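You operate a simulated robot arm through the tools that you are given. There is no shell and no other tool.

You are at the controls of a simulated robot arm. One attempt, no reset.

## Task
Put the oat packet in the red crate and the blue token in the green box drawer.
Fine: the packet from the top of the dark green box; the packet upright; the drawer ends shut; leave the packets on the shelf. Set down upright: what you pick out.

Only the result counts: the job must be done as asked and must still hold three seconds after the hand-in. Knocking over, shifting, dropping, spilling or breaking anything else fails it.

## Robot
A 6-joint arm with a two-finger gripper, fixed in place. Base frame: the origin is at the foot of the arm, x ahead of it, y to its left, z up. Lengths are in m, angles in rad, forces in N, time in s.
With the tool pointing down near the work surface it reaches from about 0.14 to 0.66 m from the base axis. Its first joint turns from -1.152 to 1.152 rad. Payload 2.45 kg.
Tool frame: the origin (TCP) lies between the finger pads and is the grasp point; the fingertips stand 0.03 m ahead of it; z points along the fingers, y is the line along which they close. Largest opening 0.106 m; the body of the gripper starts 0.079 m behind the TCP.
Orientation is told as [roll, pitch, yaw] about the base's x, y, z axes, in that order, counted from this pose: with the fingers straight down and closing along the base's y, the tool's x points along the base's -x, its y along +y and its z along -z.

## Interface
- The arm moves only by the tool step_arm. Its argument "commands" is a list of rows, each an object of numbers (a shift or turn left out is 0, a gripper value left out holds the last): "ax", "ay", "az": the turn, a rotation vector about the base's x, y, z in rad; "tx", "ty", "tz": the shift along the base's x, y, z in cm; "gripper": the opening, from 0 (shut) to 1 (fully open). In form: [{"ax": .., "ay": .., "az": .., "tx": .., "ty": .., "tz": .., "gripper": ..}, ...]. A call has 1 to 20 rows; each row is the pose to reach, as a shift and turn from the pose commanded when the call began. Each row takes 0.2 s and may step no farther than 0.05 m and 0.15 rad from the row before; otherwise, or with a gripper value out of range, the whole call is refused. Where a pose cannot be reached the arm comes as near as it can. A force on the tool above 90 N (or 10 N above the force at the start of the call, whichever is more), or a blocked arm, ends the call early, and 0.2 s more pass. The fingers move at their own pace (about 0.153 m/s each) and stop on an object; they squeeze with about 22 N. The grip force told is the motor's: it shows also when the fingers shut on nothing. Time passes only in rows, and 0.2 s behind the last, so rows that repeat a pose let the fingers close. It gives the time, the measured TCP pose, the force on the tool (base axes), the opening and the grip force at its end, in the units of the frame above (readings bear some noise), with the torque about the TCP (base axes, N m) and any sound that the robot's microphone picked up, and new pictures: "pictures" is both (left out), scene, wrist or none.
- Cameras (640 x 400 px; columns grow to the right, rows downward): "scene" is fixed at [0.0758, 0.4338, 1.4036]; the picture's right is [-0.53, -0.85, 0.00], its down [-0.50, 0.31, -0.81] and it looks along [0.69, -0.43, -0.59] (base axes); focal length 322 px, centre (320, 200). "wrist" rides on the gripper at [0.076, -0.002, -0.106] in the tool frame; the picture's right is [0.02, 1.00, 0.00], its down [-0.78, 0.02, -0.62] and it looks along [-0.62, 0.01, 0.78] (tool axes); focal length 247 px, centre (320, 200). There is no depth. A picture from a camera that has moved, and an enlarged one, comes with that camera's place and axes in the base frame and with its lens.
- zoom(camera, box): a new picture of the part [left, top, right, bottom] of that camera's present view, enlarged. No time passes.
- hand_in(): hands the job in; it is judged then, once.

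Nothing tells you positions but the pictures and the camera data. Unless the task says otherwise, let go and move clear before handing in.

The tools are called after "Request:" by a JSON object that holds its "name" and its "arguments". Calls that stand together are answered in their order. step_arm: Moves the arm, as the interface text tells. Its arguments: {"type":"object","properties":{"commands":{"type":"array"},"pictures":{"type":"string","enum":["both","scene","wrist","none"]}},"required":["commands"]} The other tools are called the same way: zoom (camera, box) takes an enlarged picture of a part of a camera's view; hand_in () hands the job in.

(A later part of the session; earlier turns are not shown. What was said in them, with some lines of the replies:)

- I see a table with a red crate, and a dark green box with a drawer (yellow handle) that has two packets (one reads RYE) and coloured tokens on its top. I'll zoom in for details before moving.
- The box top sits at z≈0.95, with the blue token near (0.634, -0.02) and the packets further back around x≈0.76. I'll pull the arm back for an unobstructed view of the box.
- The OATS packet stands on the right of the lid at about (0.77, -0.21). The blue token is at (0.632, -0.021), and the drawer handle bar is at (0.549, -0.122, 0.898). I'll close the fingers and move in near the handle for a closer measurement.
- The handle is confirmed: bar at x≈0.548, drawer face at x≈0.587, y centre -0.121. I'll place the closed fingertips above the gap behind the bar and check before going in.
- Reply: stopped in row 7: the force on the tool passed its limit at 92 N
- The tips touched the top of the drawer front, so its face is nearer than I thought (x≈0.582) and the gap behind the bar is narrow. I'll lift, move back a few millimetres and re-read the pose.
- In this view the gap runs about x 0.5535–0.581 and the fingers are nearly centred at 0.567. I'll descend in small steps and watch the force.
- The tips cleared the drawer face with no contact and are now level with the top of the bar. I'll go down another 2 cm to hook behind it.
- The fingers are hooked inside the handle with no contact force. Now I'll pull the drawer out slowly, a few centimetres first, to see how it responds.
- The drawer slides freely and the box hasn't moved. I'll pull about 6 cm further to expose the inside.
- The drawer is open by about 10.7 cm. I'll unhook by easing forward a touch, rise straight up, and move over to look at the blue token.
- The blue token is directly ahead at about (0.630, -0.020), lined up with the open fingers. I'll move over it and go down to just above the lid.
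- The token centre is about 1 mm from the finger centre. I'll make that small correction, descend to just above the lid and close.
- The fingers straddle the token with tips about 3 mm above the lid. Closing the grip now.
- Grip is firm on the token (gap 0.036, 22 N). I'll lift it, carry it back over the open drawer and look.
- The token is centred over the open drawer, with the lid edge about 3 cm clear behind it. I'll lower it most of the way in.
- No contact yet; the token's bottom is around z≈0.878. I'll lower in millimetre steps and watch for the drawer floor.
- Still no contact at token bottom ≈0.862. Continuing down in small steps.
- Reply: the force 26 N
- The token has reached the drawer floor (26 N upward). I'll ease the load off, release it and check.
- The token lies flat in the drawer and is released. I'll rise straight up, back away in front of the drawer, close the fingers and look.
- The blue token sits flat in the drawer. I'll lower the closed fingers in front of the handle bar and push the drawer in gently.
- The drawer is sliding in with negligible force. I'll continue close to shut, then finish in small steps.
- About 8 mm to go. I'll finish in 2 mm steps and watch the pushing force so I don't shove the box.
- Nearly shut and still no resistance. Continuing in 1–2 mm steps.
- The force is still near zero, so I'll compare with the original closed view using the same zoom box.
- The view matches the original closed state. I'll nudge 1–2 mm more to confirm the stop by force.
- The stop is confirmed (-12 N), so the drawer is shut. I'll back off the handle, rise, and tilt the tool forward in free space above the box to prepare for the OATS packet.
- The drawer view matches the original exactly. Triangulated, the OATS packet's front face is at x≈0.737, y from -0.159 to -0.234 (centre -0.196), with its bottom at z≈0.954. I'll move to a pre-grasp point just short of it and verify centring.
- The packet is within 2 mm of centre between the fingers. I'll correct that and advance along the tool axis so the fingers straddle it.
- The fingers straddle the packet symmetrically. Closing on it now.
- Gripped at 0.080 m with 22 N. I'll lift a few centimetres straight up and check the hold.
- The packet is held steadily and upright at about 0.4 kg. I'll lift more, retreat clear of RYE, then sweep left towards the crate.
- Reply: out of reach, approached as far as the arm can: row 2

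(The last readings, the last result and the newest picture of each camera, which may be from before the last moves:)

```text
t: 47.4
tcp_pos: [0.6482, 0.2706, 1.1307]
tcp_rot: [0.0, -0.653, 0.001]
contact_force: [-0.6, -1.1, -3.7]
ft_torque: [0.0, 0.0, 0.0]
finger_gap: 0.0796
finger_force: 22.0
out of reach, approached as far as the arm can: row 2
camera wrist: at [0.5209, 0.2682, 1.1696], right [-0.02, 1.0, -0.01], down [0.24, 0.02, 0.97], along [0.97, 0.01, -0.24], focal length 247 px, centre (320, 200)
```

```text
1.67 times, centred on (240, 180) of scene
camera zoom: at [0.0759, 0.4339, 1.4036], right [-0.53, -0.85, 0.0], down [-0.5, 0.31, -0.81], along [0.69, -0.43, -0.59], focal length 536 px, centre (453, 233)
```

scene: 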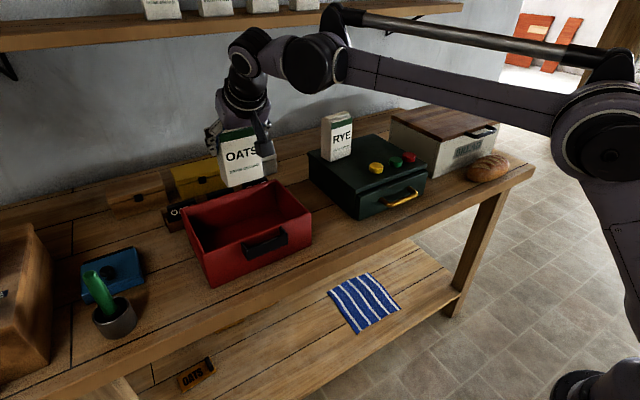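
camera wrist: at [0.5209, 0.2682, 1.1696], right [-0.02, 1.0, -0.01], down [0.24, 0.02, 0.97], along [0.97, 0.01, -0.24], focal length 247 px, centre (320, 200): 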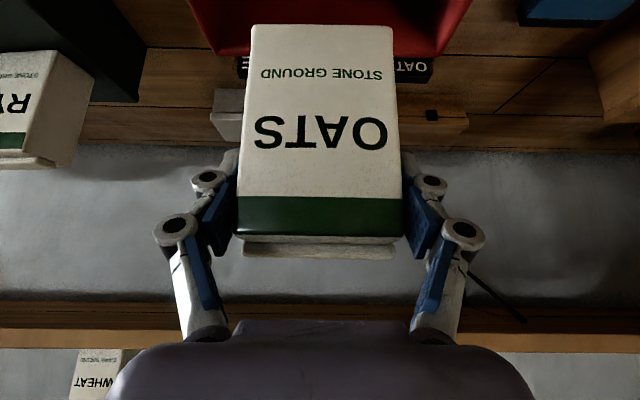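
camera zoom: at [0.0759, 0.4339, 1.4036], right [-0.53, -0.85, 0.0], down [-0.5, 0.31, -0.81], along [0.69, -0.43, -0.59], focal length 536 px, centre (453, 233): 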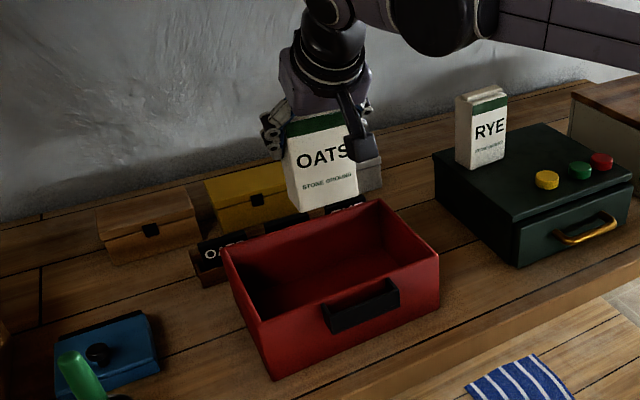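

The packet is upright above the crate's centre (0.648, 0.27). I'll lower it into the crate, stopping about 2 cm above the floor to check.

Request:
{"name": "step_arm", "arguments": {"commands": [{"tx": 0.3, "tz": -3, "gripper": 0.4}, {"tx": 0.3, "tz": -6, "gripper": 0.4}, {"tx": 0.3, "tz": -9, "gripper": 0.4}, {"tx": 0.3, "tz": -12, "gripper": 0.4}, {"tx": 0.3, "tz": -14, "gripper": 0.4}, {"tx": 0.3, "tz": -15.5, "gripper": 0.4}, {"tx": 0.3, "tz": -16.3, "gripper": 0.4}, {"tx": 0.3, "tz": -16.3, "gripper": 0.4}]}}

Request:
{"name": "zoom", "arguments": {"camera": "scene", "box": [160, 90, 330, 300]}}

```text
t: 49.2
tcp_pos: [0.6511, 0.2694, 0.9683]
tcp_rot: [0.0, -0.653, -0.001]
contact_force: [-0.3, -0.3, -3.7]
ft_torque: [0.02, 0.04, -0.01]
finger_gap: 0.0796
finger_force: 22.0
camera wrist: at [0.524, 0.2678, 1.0065], right [-0.02, 1.0, -0.01], down [0.24, 0.02, 0.97], along [0.97, 0.01, -0.24], focal length 247 px, centre (320, 200)
```

scene: 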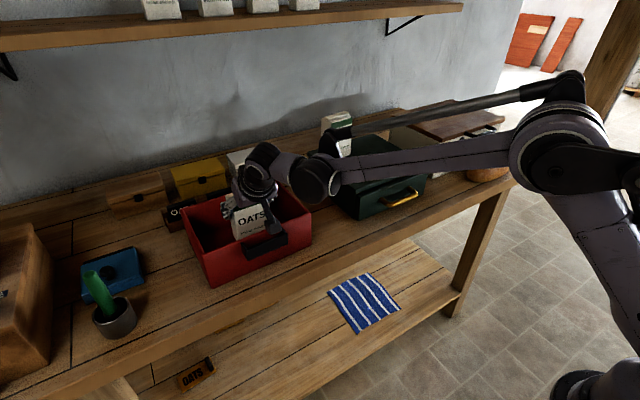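
wrist: 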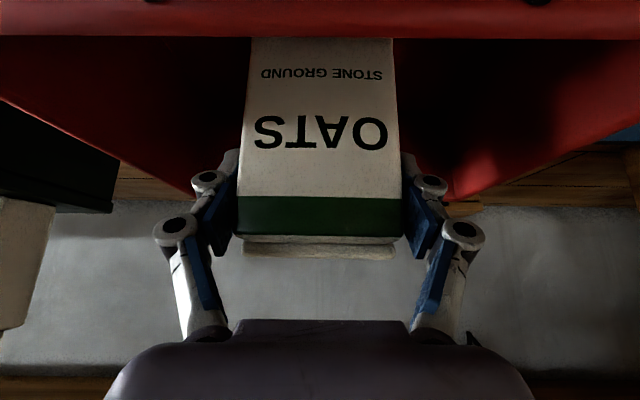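

```text
1.90 times, centred on (245, 195) of scene
camera zoom: at [0.0759, 0.4339, 1.4036], right [-0.53, -0.85, 0.0], down [-0.5, 0.31, -0.81], along [0.69, -0.43, -0.59], focal length 613 px, centre (463, 210)
```

zoom: 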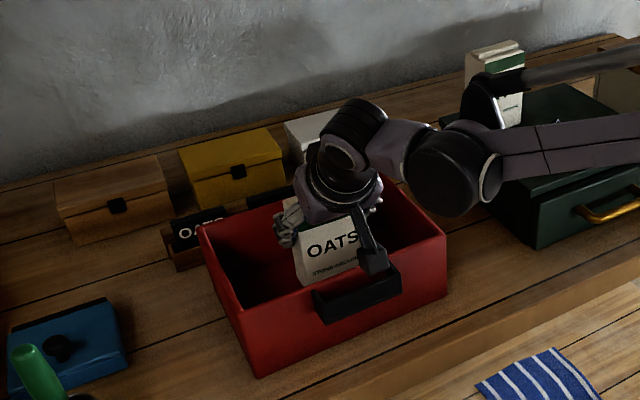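

The packet is inside the crate with about 2 cm left to the floor, and the camera and body are clear of the rim. I'll lower in small steps watching the force.

Request:
{"name": "step_arm", "arguments": {"commands": [{"tz": -0.4, "gripper": 0.4}, {"tz": -0.8, "gripper": 0.4}, {"tz": -1.1, "gripper": 0.4}], "pictures": "none"}}

Request:
{"name": "step_arm", "arguments": {"commands": [{"tz": -0.15, "gripper": 0.4}, {"tz": -0.3, "gripper": 0.4}], "pictures": "none"}}

```text
t: 50.0
tcp_pos: [0.6519, 0.2694, 0.9563]
tcp_rot: [0.0, -0.652, -0.001]
contact_force: [0.4, 0.2, -5.0]
ft_torque: [-0.01, -0.03, 0.01]
finger_gap: 0.0799
finger_force: 21.8
```

```text
t: 50.6
tcp_pos: [0.6514, 0.2686, 0.9549]
tcp_rot: [0.0, -0.652, -0.002]
contact_force: [0.6, 0.4, -4.1]
ft_torque: [0.0, 0.04, -0.02]
finger_gap: 0.0797
finger_force: 21.7
```

Request:
{"name": "step_arm", "arguments": {"commands": [{"tz": -0.15, "gripper": 0.4}, {"tz": -0.3, "gripper": 0.4}], "pictures": "none"}}

Request:
{"name": "zoom", "arguments": {"camera": "scene", "box": [160, 120, 330, 300]}}

Request:
{"name": "zoom", "arguments": {"camera": "wrist", "box": [100, 0, 540, 280]}}

```text
t: 51.2
tcp_pos: [0.6511, 0.2701, 0.9504]
tcp_rot: [0.0, -0.653, 0.0]
contact_force: [0.2, -0.3, -4.1]
ft_torque: [0.03, 0.0, -0.02]
finger_gap: 0.08
finger_force: 22.6
```

```text
2.22 times, centred on (245, 210) of scene
camera zoom: at [0.0759, 0.4339, 1.4036], right [-0.53, -0.85, 0.0], down [-0.5, 0.31, -0.81], along [0.69, -0.43, -0.59], focal length 715 px, centre (487, 178)
```

zoom: 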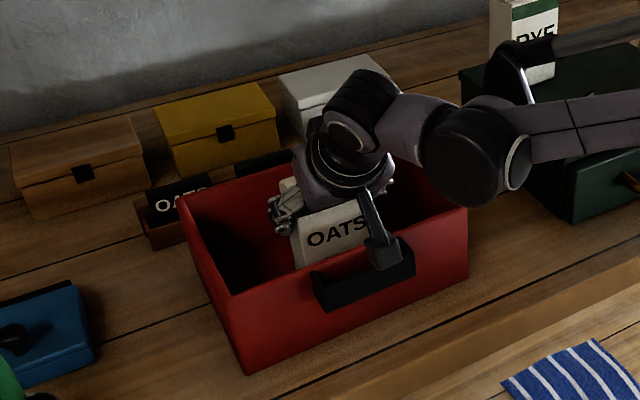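

```text
1.43 times, centred on (320, 140) of wrist
camera zoom: at [0.5241, 0.2682, 0.9895], right [-0.02, 1.0, -0.01], down [0.24, 0.02, 0.97], along [0.97, 0.01, -0.24], focal length 353 px, centre (320, 286)
```

zoom: 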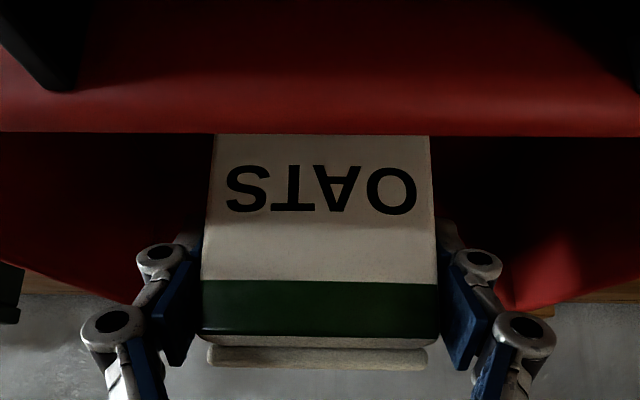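

Still hanging free (-4 N is the packet's weight) with its bottom near z≈0.864. Continuing in small steps.

Request:
{"name": "step_arm", "arguments": {"commands": [{"tz": -0.1, "gripper": 0.4}, {"tz": -0.2, "gripper": 0.4}], "pictures": "none"}}

Request:
{"name": "step_arm", "arguments": {"commands": [{"tz": -0.1, "gripper": 0.4}, {"tz": -0.2, "gripper": 0.4}], "pictures": "none"}}

```text
t: 51.8
tcp_pos: [0.6529, 0.2699, 0.9503]
tcp_rot: [0.001, -0.653, 0.001]
contact_force: [-1.1, -0.1, -1.7]
ft_torque: [-0.11, 0.02, -0.02]
finger_gap: 0.0796
finger_force: 21.9
```

```text
t: 52.4
tcp_pos: [0.651, 0.2692, 0.9483]
tcp_rot: [0.0, -0.656, 0.002]
contact_force: [-2.8, 0.1, 13.3]
ft_torque: [-0.2, -0.13, 0.25]
finger_gap: 0.0802
finger_force: 22.0
```

The packet has touched the crate floor (+13 N). I'll ease off slightly and open the fingers just enough to release it.

Request:
{"name": "step_arm", "arguments": {"commands": [{"tz": 0.12, "gripper": 0.4}, {"tz": 0.12, "gripper": 0.78}, {"tz": 0.12, "gripper": 0.84}, {"tz": 0.12, "gripper": 0.9}, {"tz": 0.12, "gripper": 0.9}]}}

Request:
{"name": "zoom", "arguments": {"camera": "scene", "box": [160, 120, 330, 300]}}

Request:
{"name": "zoom", "arguments": {"camera": "wrist", "box": [100, 0, 540, 280]}}

```text
t: 53.6
tcp_pos: [0.6515, 0.2694, 0.9476]
tcp_rot: [0.0, -0.655, -0.002]
contact_force: [0.2, 1.1, 0.0]
ft_torque: [0.0, -0.02, 0.01]
finger_gap: 0.0956
finger_force: 0.1
camera wrist: at [0.524, 0.2682, 0.9869], right [-0.02, 1.0, -0.01], down [0.24, 0.02, 0.97], along [0.97, 0.01, -0.24], focal length 247 px, centre (320, 200)
```

scene: 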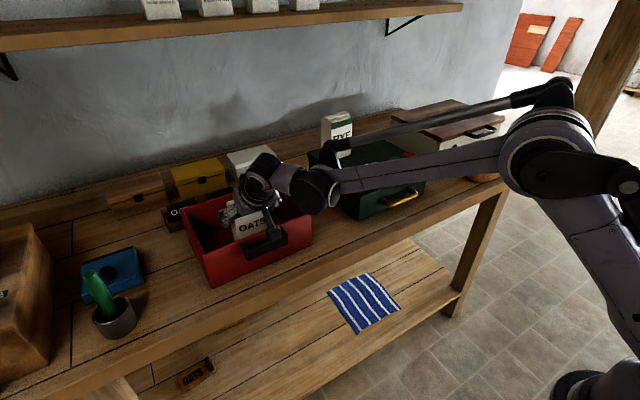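
wrist: 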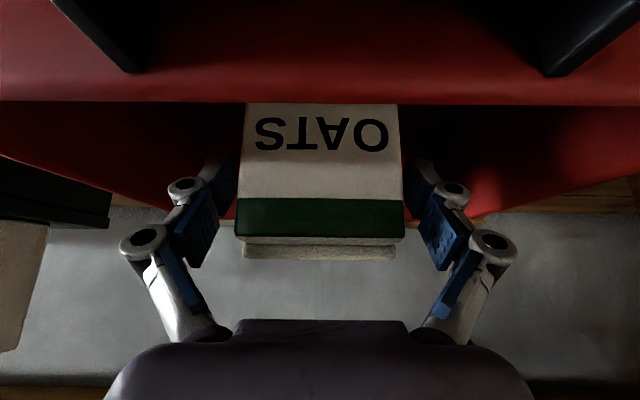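

```text
2.22 times, centred on (245, 210) of scene
camera zoom: at [0.0758, 0.4338, 1.4036], right [-0.53, -0.85, 0.0], down [-0.5, 0.31, -0.81], along [0.69, -0.43, -0.59], focal length 715 px, centre (487, 178)
```

zoom: 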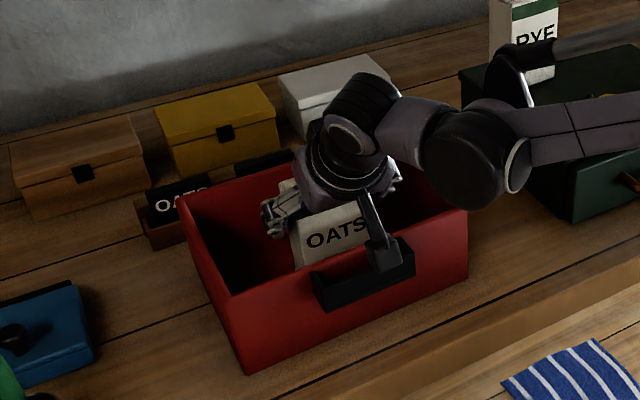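

```text
1.43 times, centred on (320, 140) of wrist
camera zoom: at [0.524, 0.2682, 0.9869], right [-0.02, 1.0, -0.01], down [0.24, 0.02, 0.97], along [0.97, 0.01, -0.24], focal length 353 px, centre (320, 286)
```

zoom: 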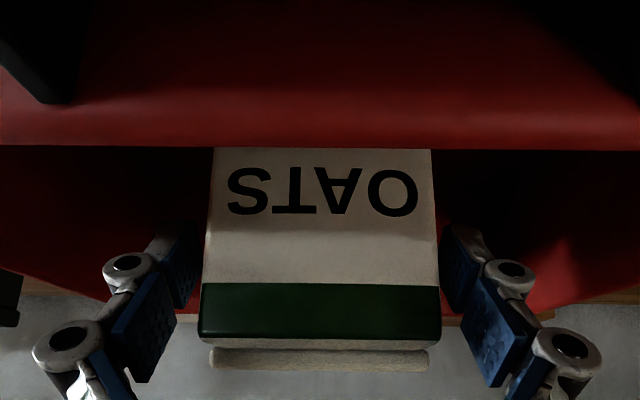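

Released: zero force, and the packet is standing square in the crate. I'll withdraw straight up with the fingers open, then back away.

Request:
{"name": "step_arm", "arguments": {"commands": [{"tz": 1, "gripper": 0.9}, {"tz": 2.5, "gripper": 0.9}, {"tz": 4.5, "gripper": 0.9}, {"tz": 7, "gripper": 0.9}, {"tz": 10, "gripper": 0.9}, {"tz": 14, "gripper": 0.9}, {"tx": -3, "ty": 0, "tz": 16, "gripper": 0.9}, {"tx": -7, "ty": -3, "tz": 17, "gripper": 0.9}, {"tx": -11, "ty": -6, "tz": 18, "gripper": 0.9}, {"tx": -15, "ty": -9, "tz": 18, "gripper": 0.9}, {"tx": -18, "ty": -12, "tz": 18, "gripper": 0.9}, {"tx": -21, "ty": -15, "tz": 18, "gripper": 0.9}, {"tx": -24, "ty": -18, "tz": 18, "gripper": 0.9}, {"tx": -26, "ty": -21, "tz": 18, "gripper": 0.9}, {"tx": -28, "ty": -24, "tz": 18, "gripper": 0.9}, {"tx": -28, "ty": -24, "tz": 18, "gripper": 0.9}]}}

Request:
{"name": "zoom", "arguments": {"camera": "scene", "box": [160, 120, 330, 300]}}

Request:
{"name": "zoom", "arguments": {"camera": "scene", "box": [300, 90, 460, 230]}}

```text
refused: row 8 steps farther than a row can; nothing moved
```

```text
2.22 times, centred on (245, 210) of scene
camera zoom: at [0.0758, 0.4338, 1.4036], right [-0.53, -0.85, 0.0], down [-0.5, 0.31, -0.81], along [0.69, -0.43, -0.59], focal length 715 px, centre (487, 178)
```

zoom: 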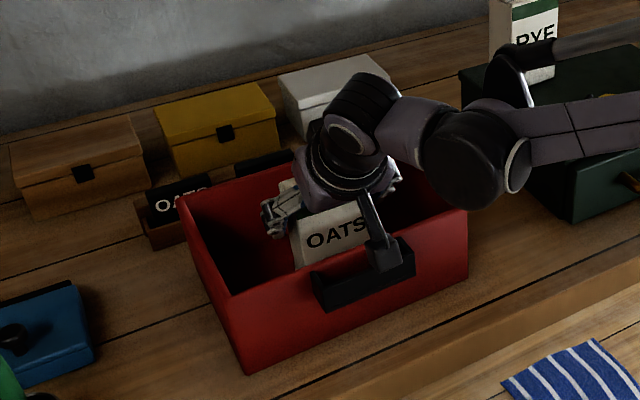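

```text
2.86 times, centred on (380, 160) of scene
camera zoom: at [0.0758, 0.4338, 1.4036], right [-0.53, -0.85, 0.0], down [-0.5, 0.31, -0.81], along [0.69, -0.43, -0.59], focal length 919 px, centre (149, 314)
```

zoom: 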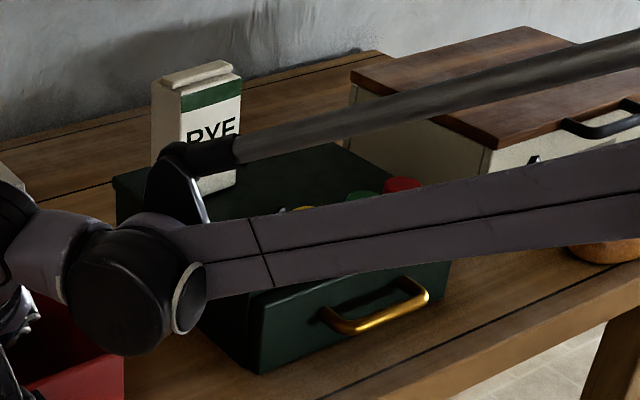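

The call was refused because one row stepped too far; nothing moved. I'll repeat the withdrawal with smaller rows, straight up first.

Request:
{"name": "step_arm", "arguments": {"commands": [{"tz": 1, "gripper": 0.9}, {"tz": 2.5, "gripper": 0.9}, {"tz": 4.5, "gripper": 0.9}, {"tz": 7, "gripper": 0.9}, {"tz": 10, "gripper": 0.9}, {"tz": 13, "gripper": 0.9}, {"tx": -2, "tz": 16, "gripper": 0.9}, {"tx": -5, "ty": -2, "tz": 17, "gripper": 0.9}, {"tx": -8, "ty": -4, "tz": 18, "gripper": 0.9}, {"tx": -11, "ty": -6.5, "tz": 18, "gripper": 0.9}, {"tx": -14, "ty": -9, "tz": 18, "gripper": 0.9}, {"tx": -17, "ty": -12, "tz": 18, "gripper": 0.9}, {"tx": -20, "ty": -15, "tz": 18, "gripper": 0.9}, {"tx": -23, "ty": -18, "tz": 18, "gripper": 0.9}, {"tx": -25, "ty": -21, "tz": 18, "gripper": 0.9}, {"tx": -27, "ty": -24, "tz": 18, "gripper": 0.9}, {"tx": -28, "ty": -27, "tz": 18, "gripper": 0.9}, {"tx": -28, "ty": -27, "tz": 18, "gripper": 0.9}]}}

Request:
{"name": "zoom", "arguments": {"camera": "scene", "box": [160, 120, 330, 300]}}

Request:
{"name": "zoom", "arguments": {"camera": "scene", "box": [300, 90, 460, 230]}}

```text
t: 57.4
tcp_pos: [0.3701, -0.0003, 1.1297]
tcp_rot: [0.0, -0.655, 0.0]
contact_force: [0.3, -0.5, 0.4]
ft_torque: [0.02, -0.04, 0.0]
finger_gap: 0.0953
finger_force: 0.1
camera wrist: at [0.2433, -0.0027, 1.1669], right [-0.02, 1.0, -0.01], down [0.24, 0.02, 0.97], along [0.97, 0.01, -0.24], focal length 247 px, centre (320, 200)
```

scene: 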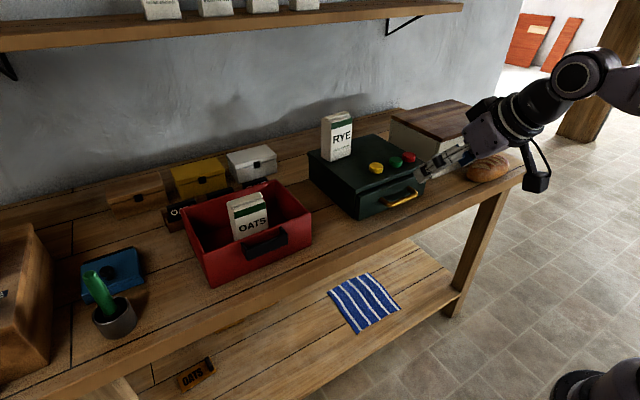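
wrist: 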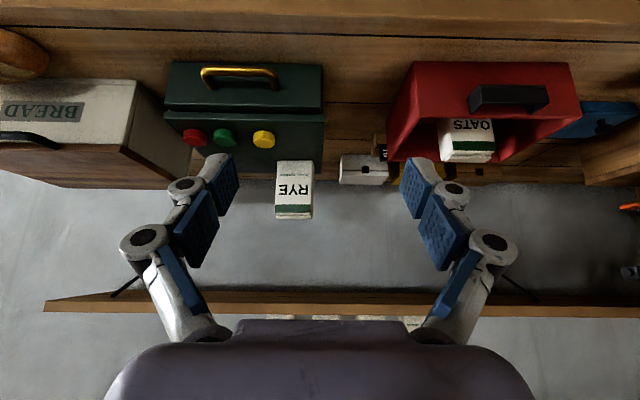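

```text
2.22 times, centred on (245, 210) of scene
camera zoom: at [0.0758, 0.4338, 1.4036], right [-0.53, -0.85, 0.0], down [-0.5, 0.31, -0.81], along [0.69, -0.43, -0.59], focal length 715 px, centre (487, 178)
```

zoom: 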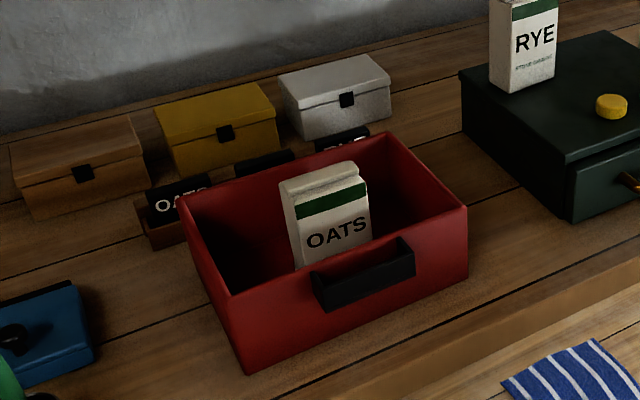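

```text
2.86 times, centred on (380, 160) of scene
camera zoom: at [0.0758, 0.4338, 1.4036], right [-0.53, -0.85, 0.0], down [-0.5, 0.31, -0.81], along [0.69, -0.43, -0.59], focal length 919 px, centre (149, 314)
```

zoom: 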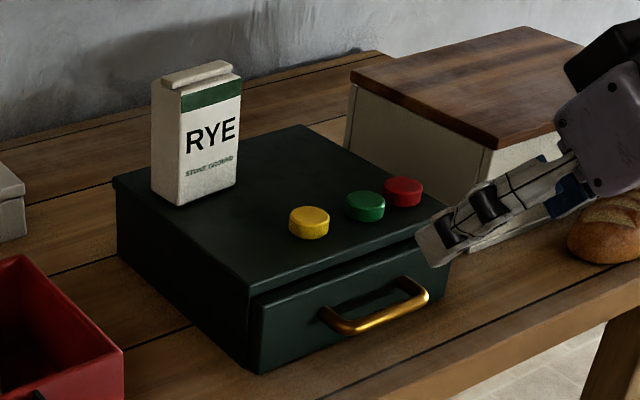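

The packet stands in the crate, the drawer is shut and the rest looks unchanged. I'll zoom in to check that the packet is truly vertical and nothing else moved.

Request:
{"name": "zoom", "arguments": {"camera": "scene", "box": [215, 180, 285, 250]}}

Request:
{"name": "zoom", "arguments": {"camera": "wrist", "box": [360, 50, 600, 200]}}

Request:
{"name": "zoom", "arguments": {"camera": "wrist", "box": [140, 40, 360, 240]}}

```text
5.71 times, centred on (250, 215) of scene
camera zoom: at [0.0758, 0.4338, 1.4036], right [-0.53, -0.85, 0.0], down [-0.5, 0.31, -0.81], along [0.69, -0.43, -0.59], focal length 1838 px, centre (720, 114)
```

zoom: 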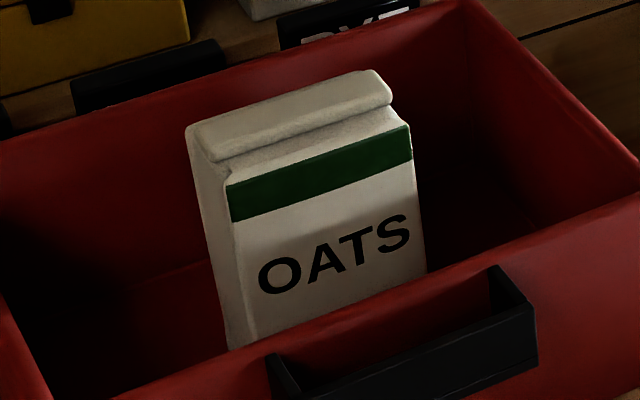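

```text
2.67 times, centred on (480, 125) of wrist
camera zoom: at [0.2433, -0.0027, 1.1669], right [-0.02, 1.0, -0.01], down [0.24, 0.02, 0.97], along [0.97, 0.01, -0.24], focal length 659 px, centre (-107, 400)
```

zoom: 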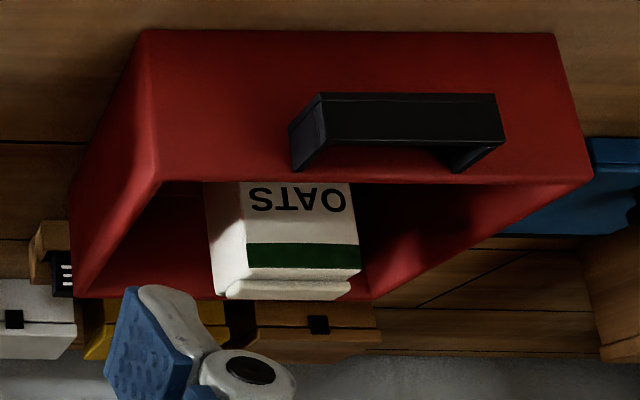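

```text
2.00 times, centred on (250, 140) of wrist
camera zoom: at [0.2433, -0.0027, 1.1669], right [-0.02, 1.0, -0.01], down [0.24, 0.02, 0.97], along [0.97, 0.01, -0.24], focal length 494 px, centre (460, 320)
```

zoom: 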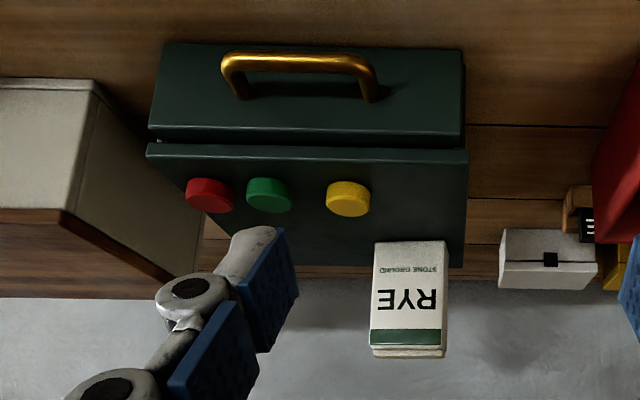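

The packet's edges line up with true vertical and the drawer matches its original shut position. One last comparison of the crate against its starting view.

Request:
{"name": "zoom", "arguments": {"camera": "scene", "box": [160, 160, 330, 300]}}

Request:
{"name": "step_arm", "arguments": {"commands": [{"tx": 0, "gripper": 0.9}, {"tx": 0, "gripper": 0.9}, {"tx": 0, "gripper": 0.9}], "pictures": "scene"}}

```text
2.86 times, centred on (245, 230) of scene
camera zoom: at [0.0758, 0.4338, 1.4036], right [-0.53, -0.85, 0.0], down [-0.5, 0.31, -0.81], along [0.69, -0.43, -0.59], focal length 919 px, centre (534, 114)
```

zoom: 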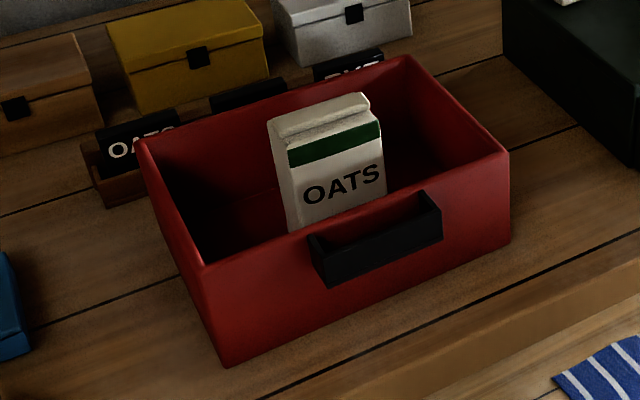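

```text
t: 58.2
tcp_pos: [0.3702, -0.0009, 1.1283]
tcp_rot: [0.0, -0.654, 0.0]
contact_force: [-0.1, -0.7, -0.5]
ft_torque: [-0.01, 0.02, 0.01]
finger_gap: 0.0952
finger_force: 0.0
```

scene: 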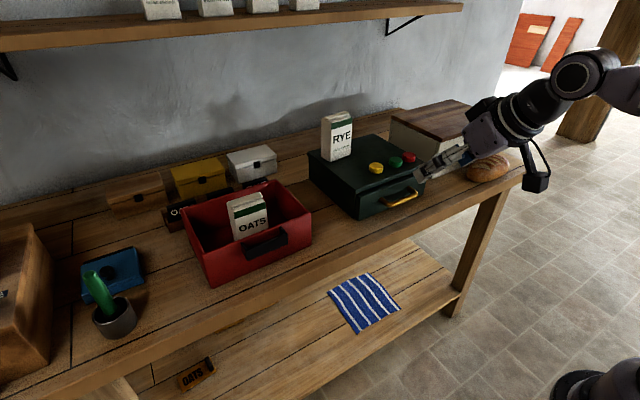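

The crate hasn't moved and the oat packet stands upright in it. The blue token is inside the shut drawer, RYE and the other tokens are where they were, and the arm is clear, so I'm handing in.

Request:
{"name": "hand_in", "arguments": {}}

```text
The job is handed in.
```

The job is handed in. The oat packet from the top of the green box is standing upright in the red crate. The blue token is lying flat in the green box drawer, and the drawer is shut.

- **Drawer:** I pushed it in until it met its stop. Afterwards it looked the same as in the starting view.
- **Packet:** it was set down on the crate floor, then released. Its edges looked vertical in the last pictures.
- **Everything else:** the rye packet, the other three tokens and the crate looked unmoved. I did not touch the packets on the shelf.
- **Contact:** on my first try at the drawer handle, the closed fingers pressed on top of the drawer front. The force limit stopped the arm at 92 N, and I saw no movement or damage from it.

The arm is clear of everything, with the gripper open and empty.
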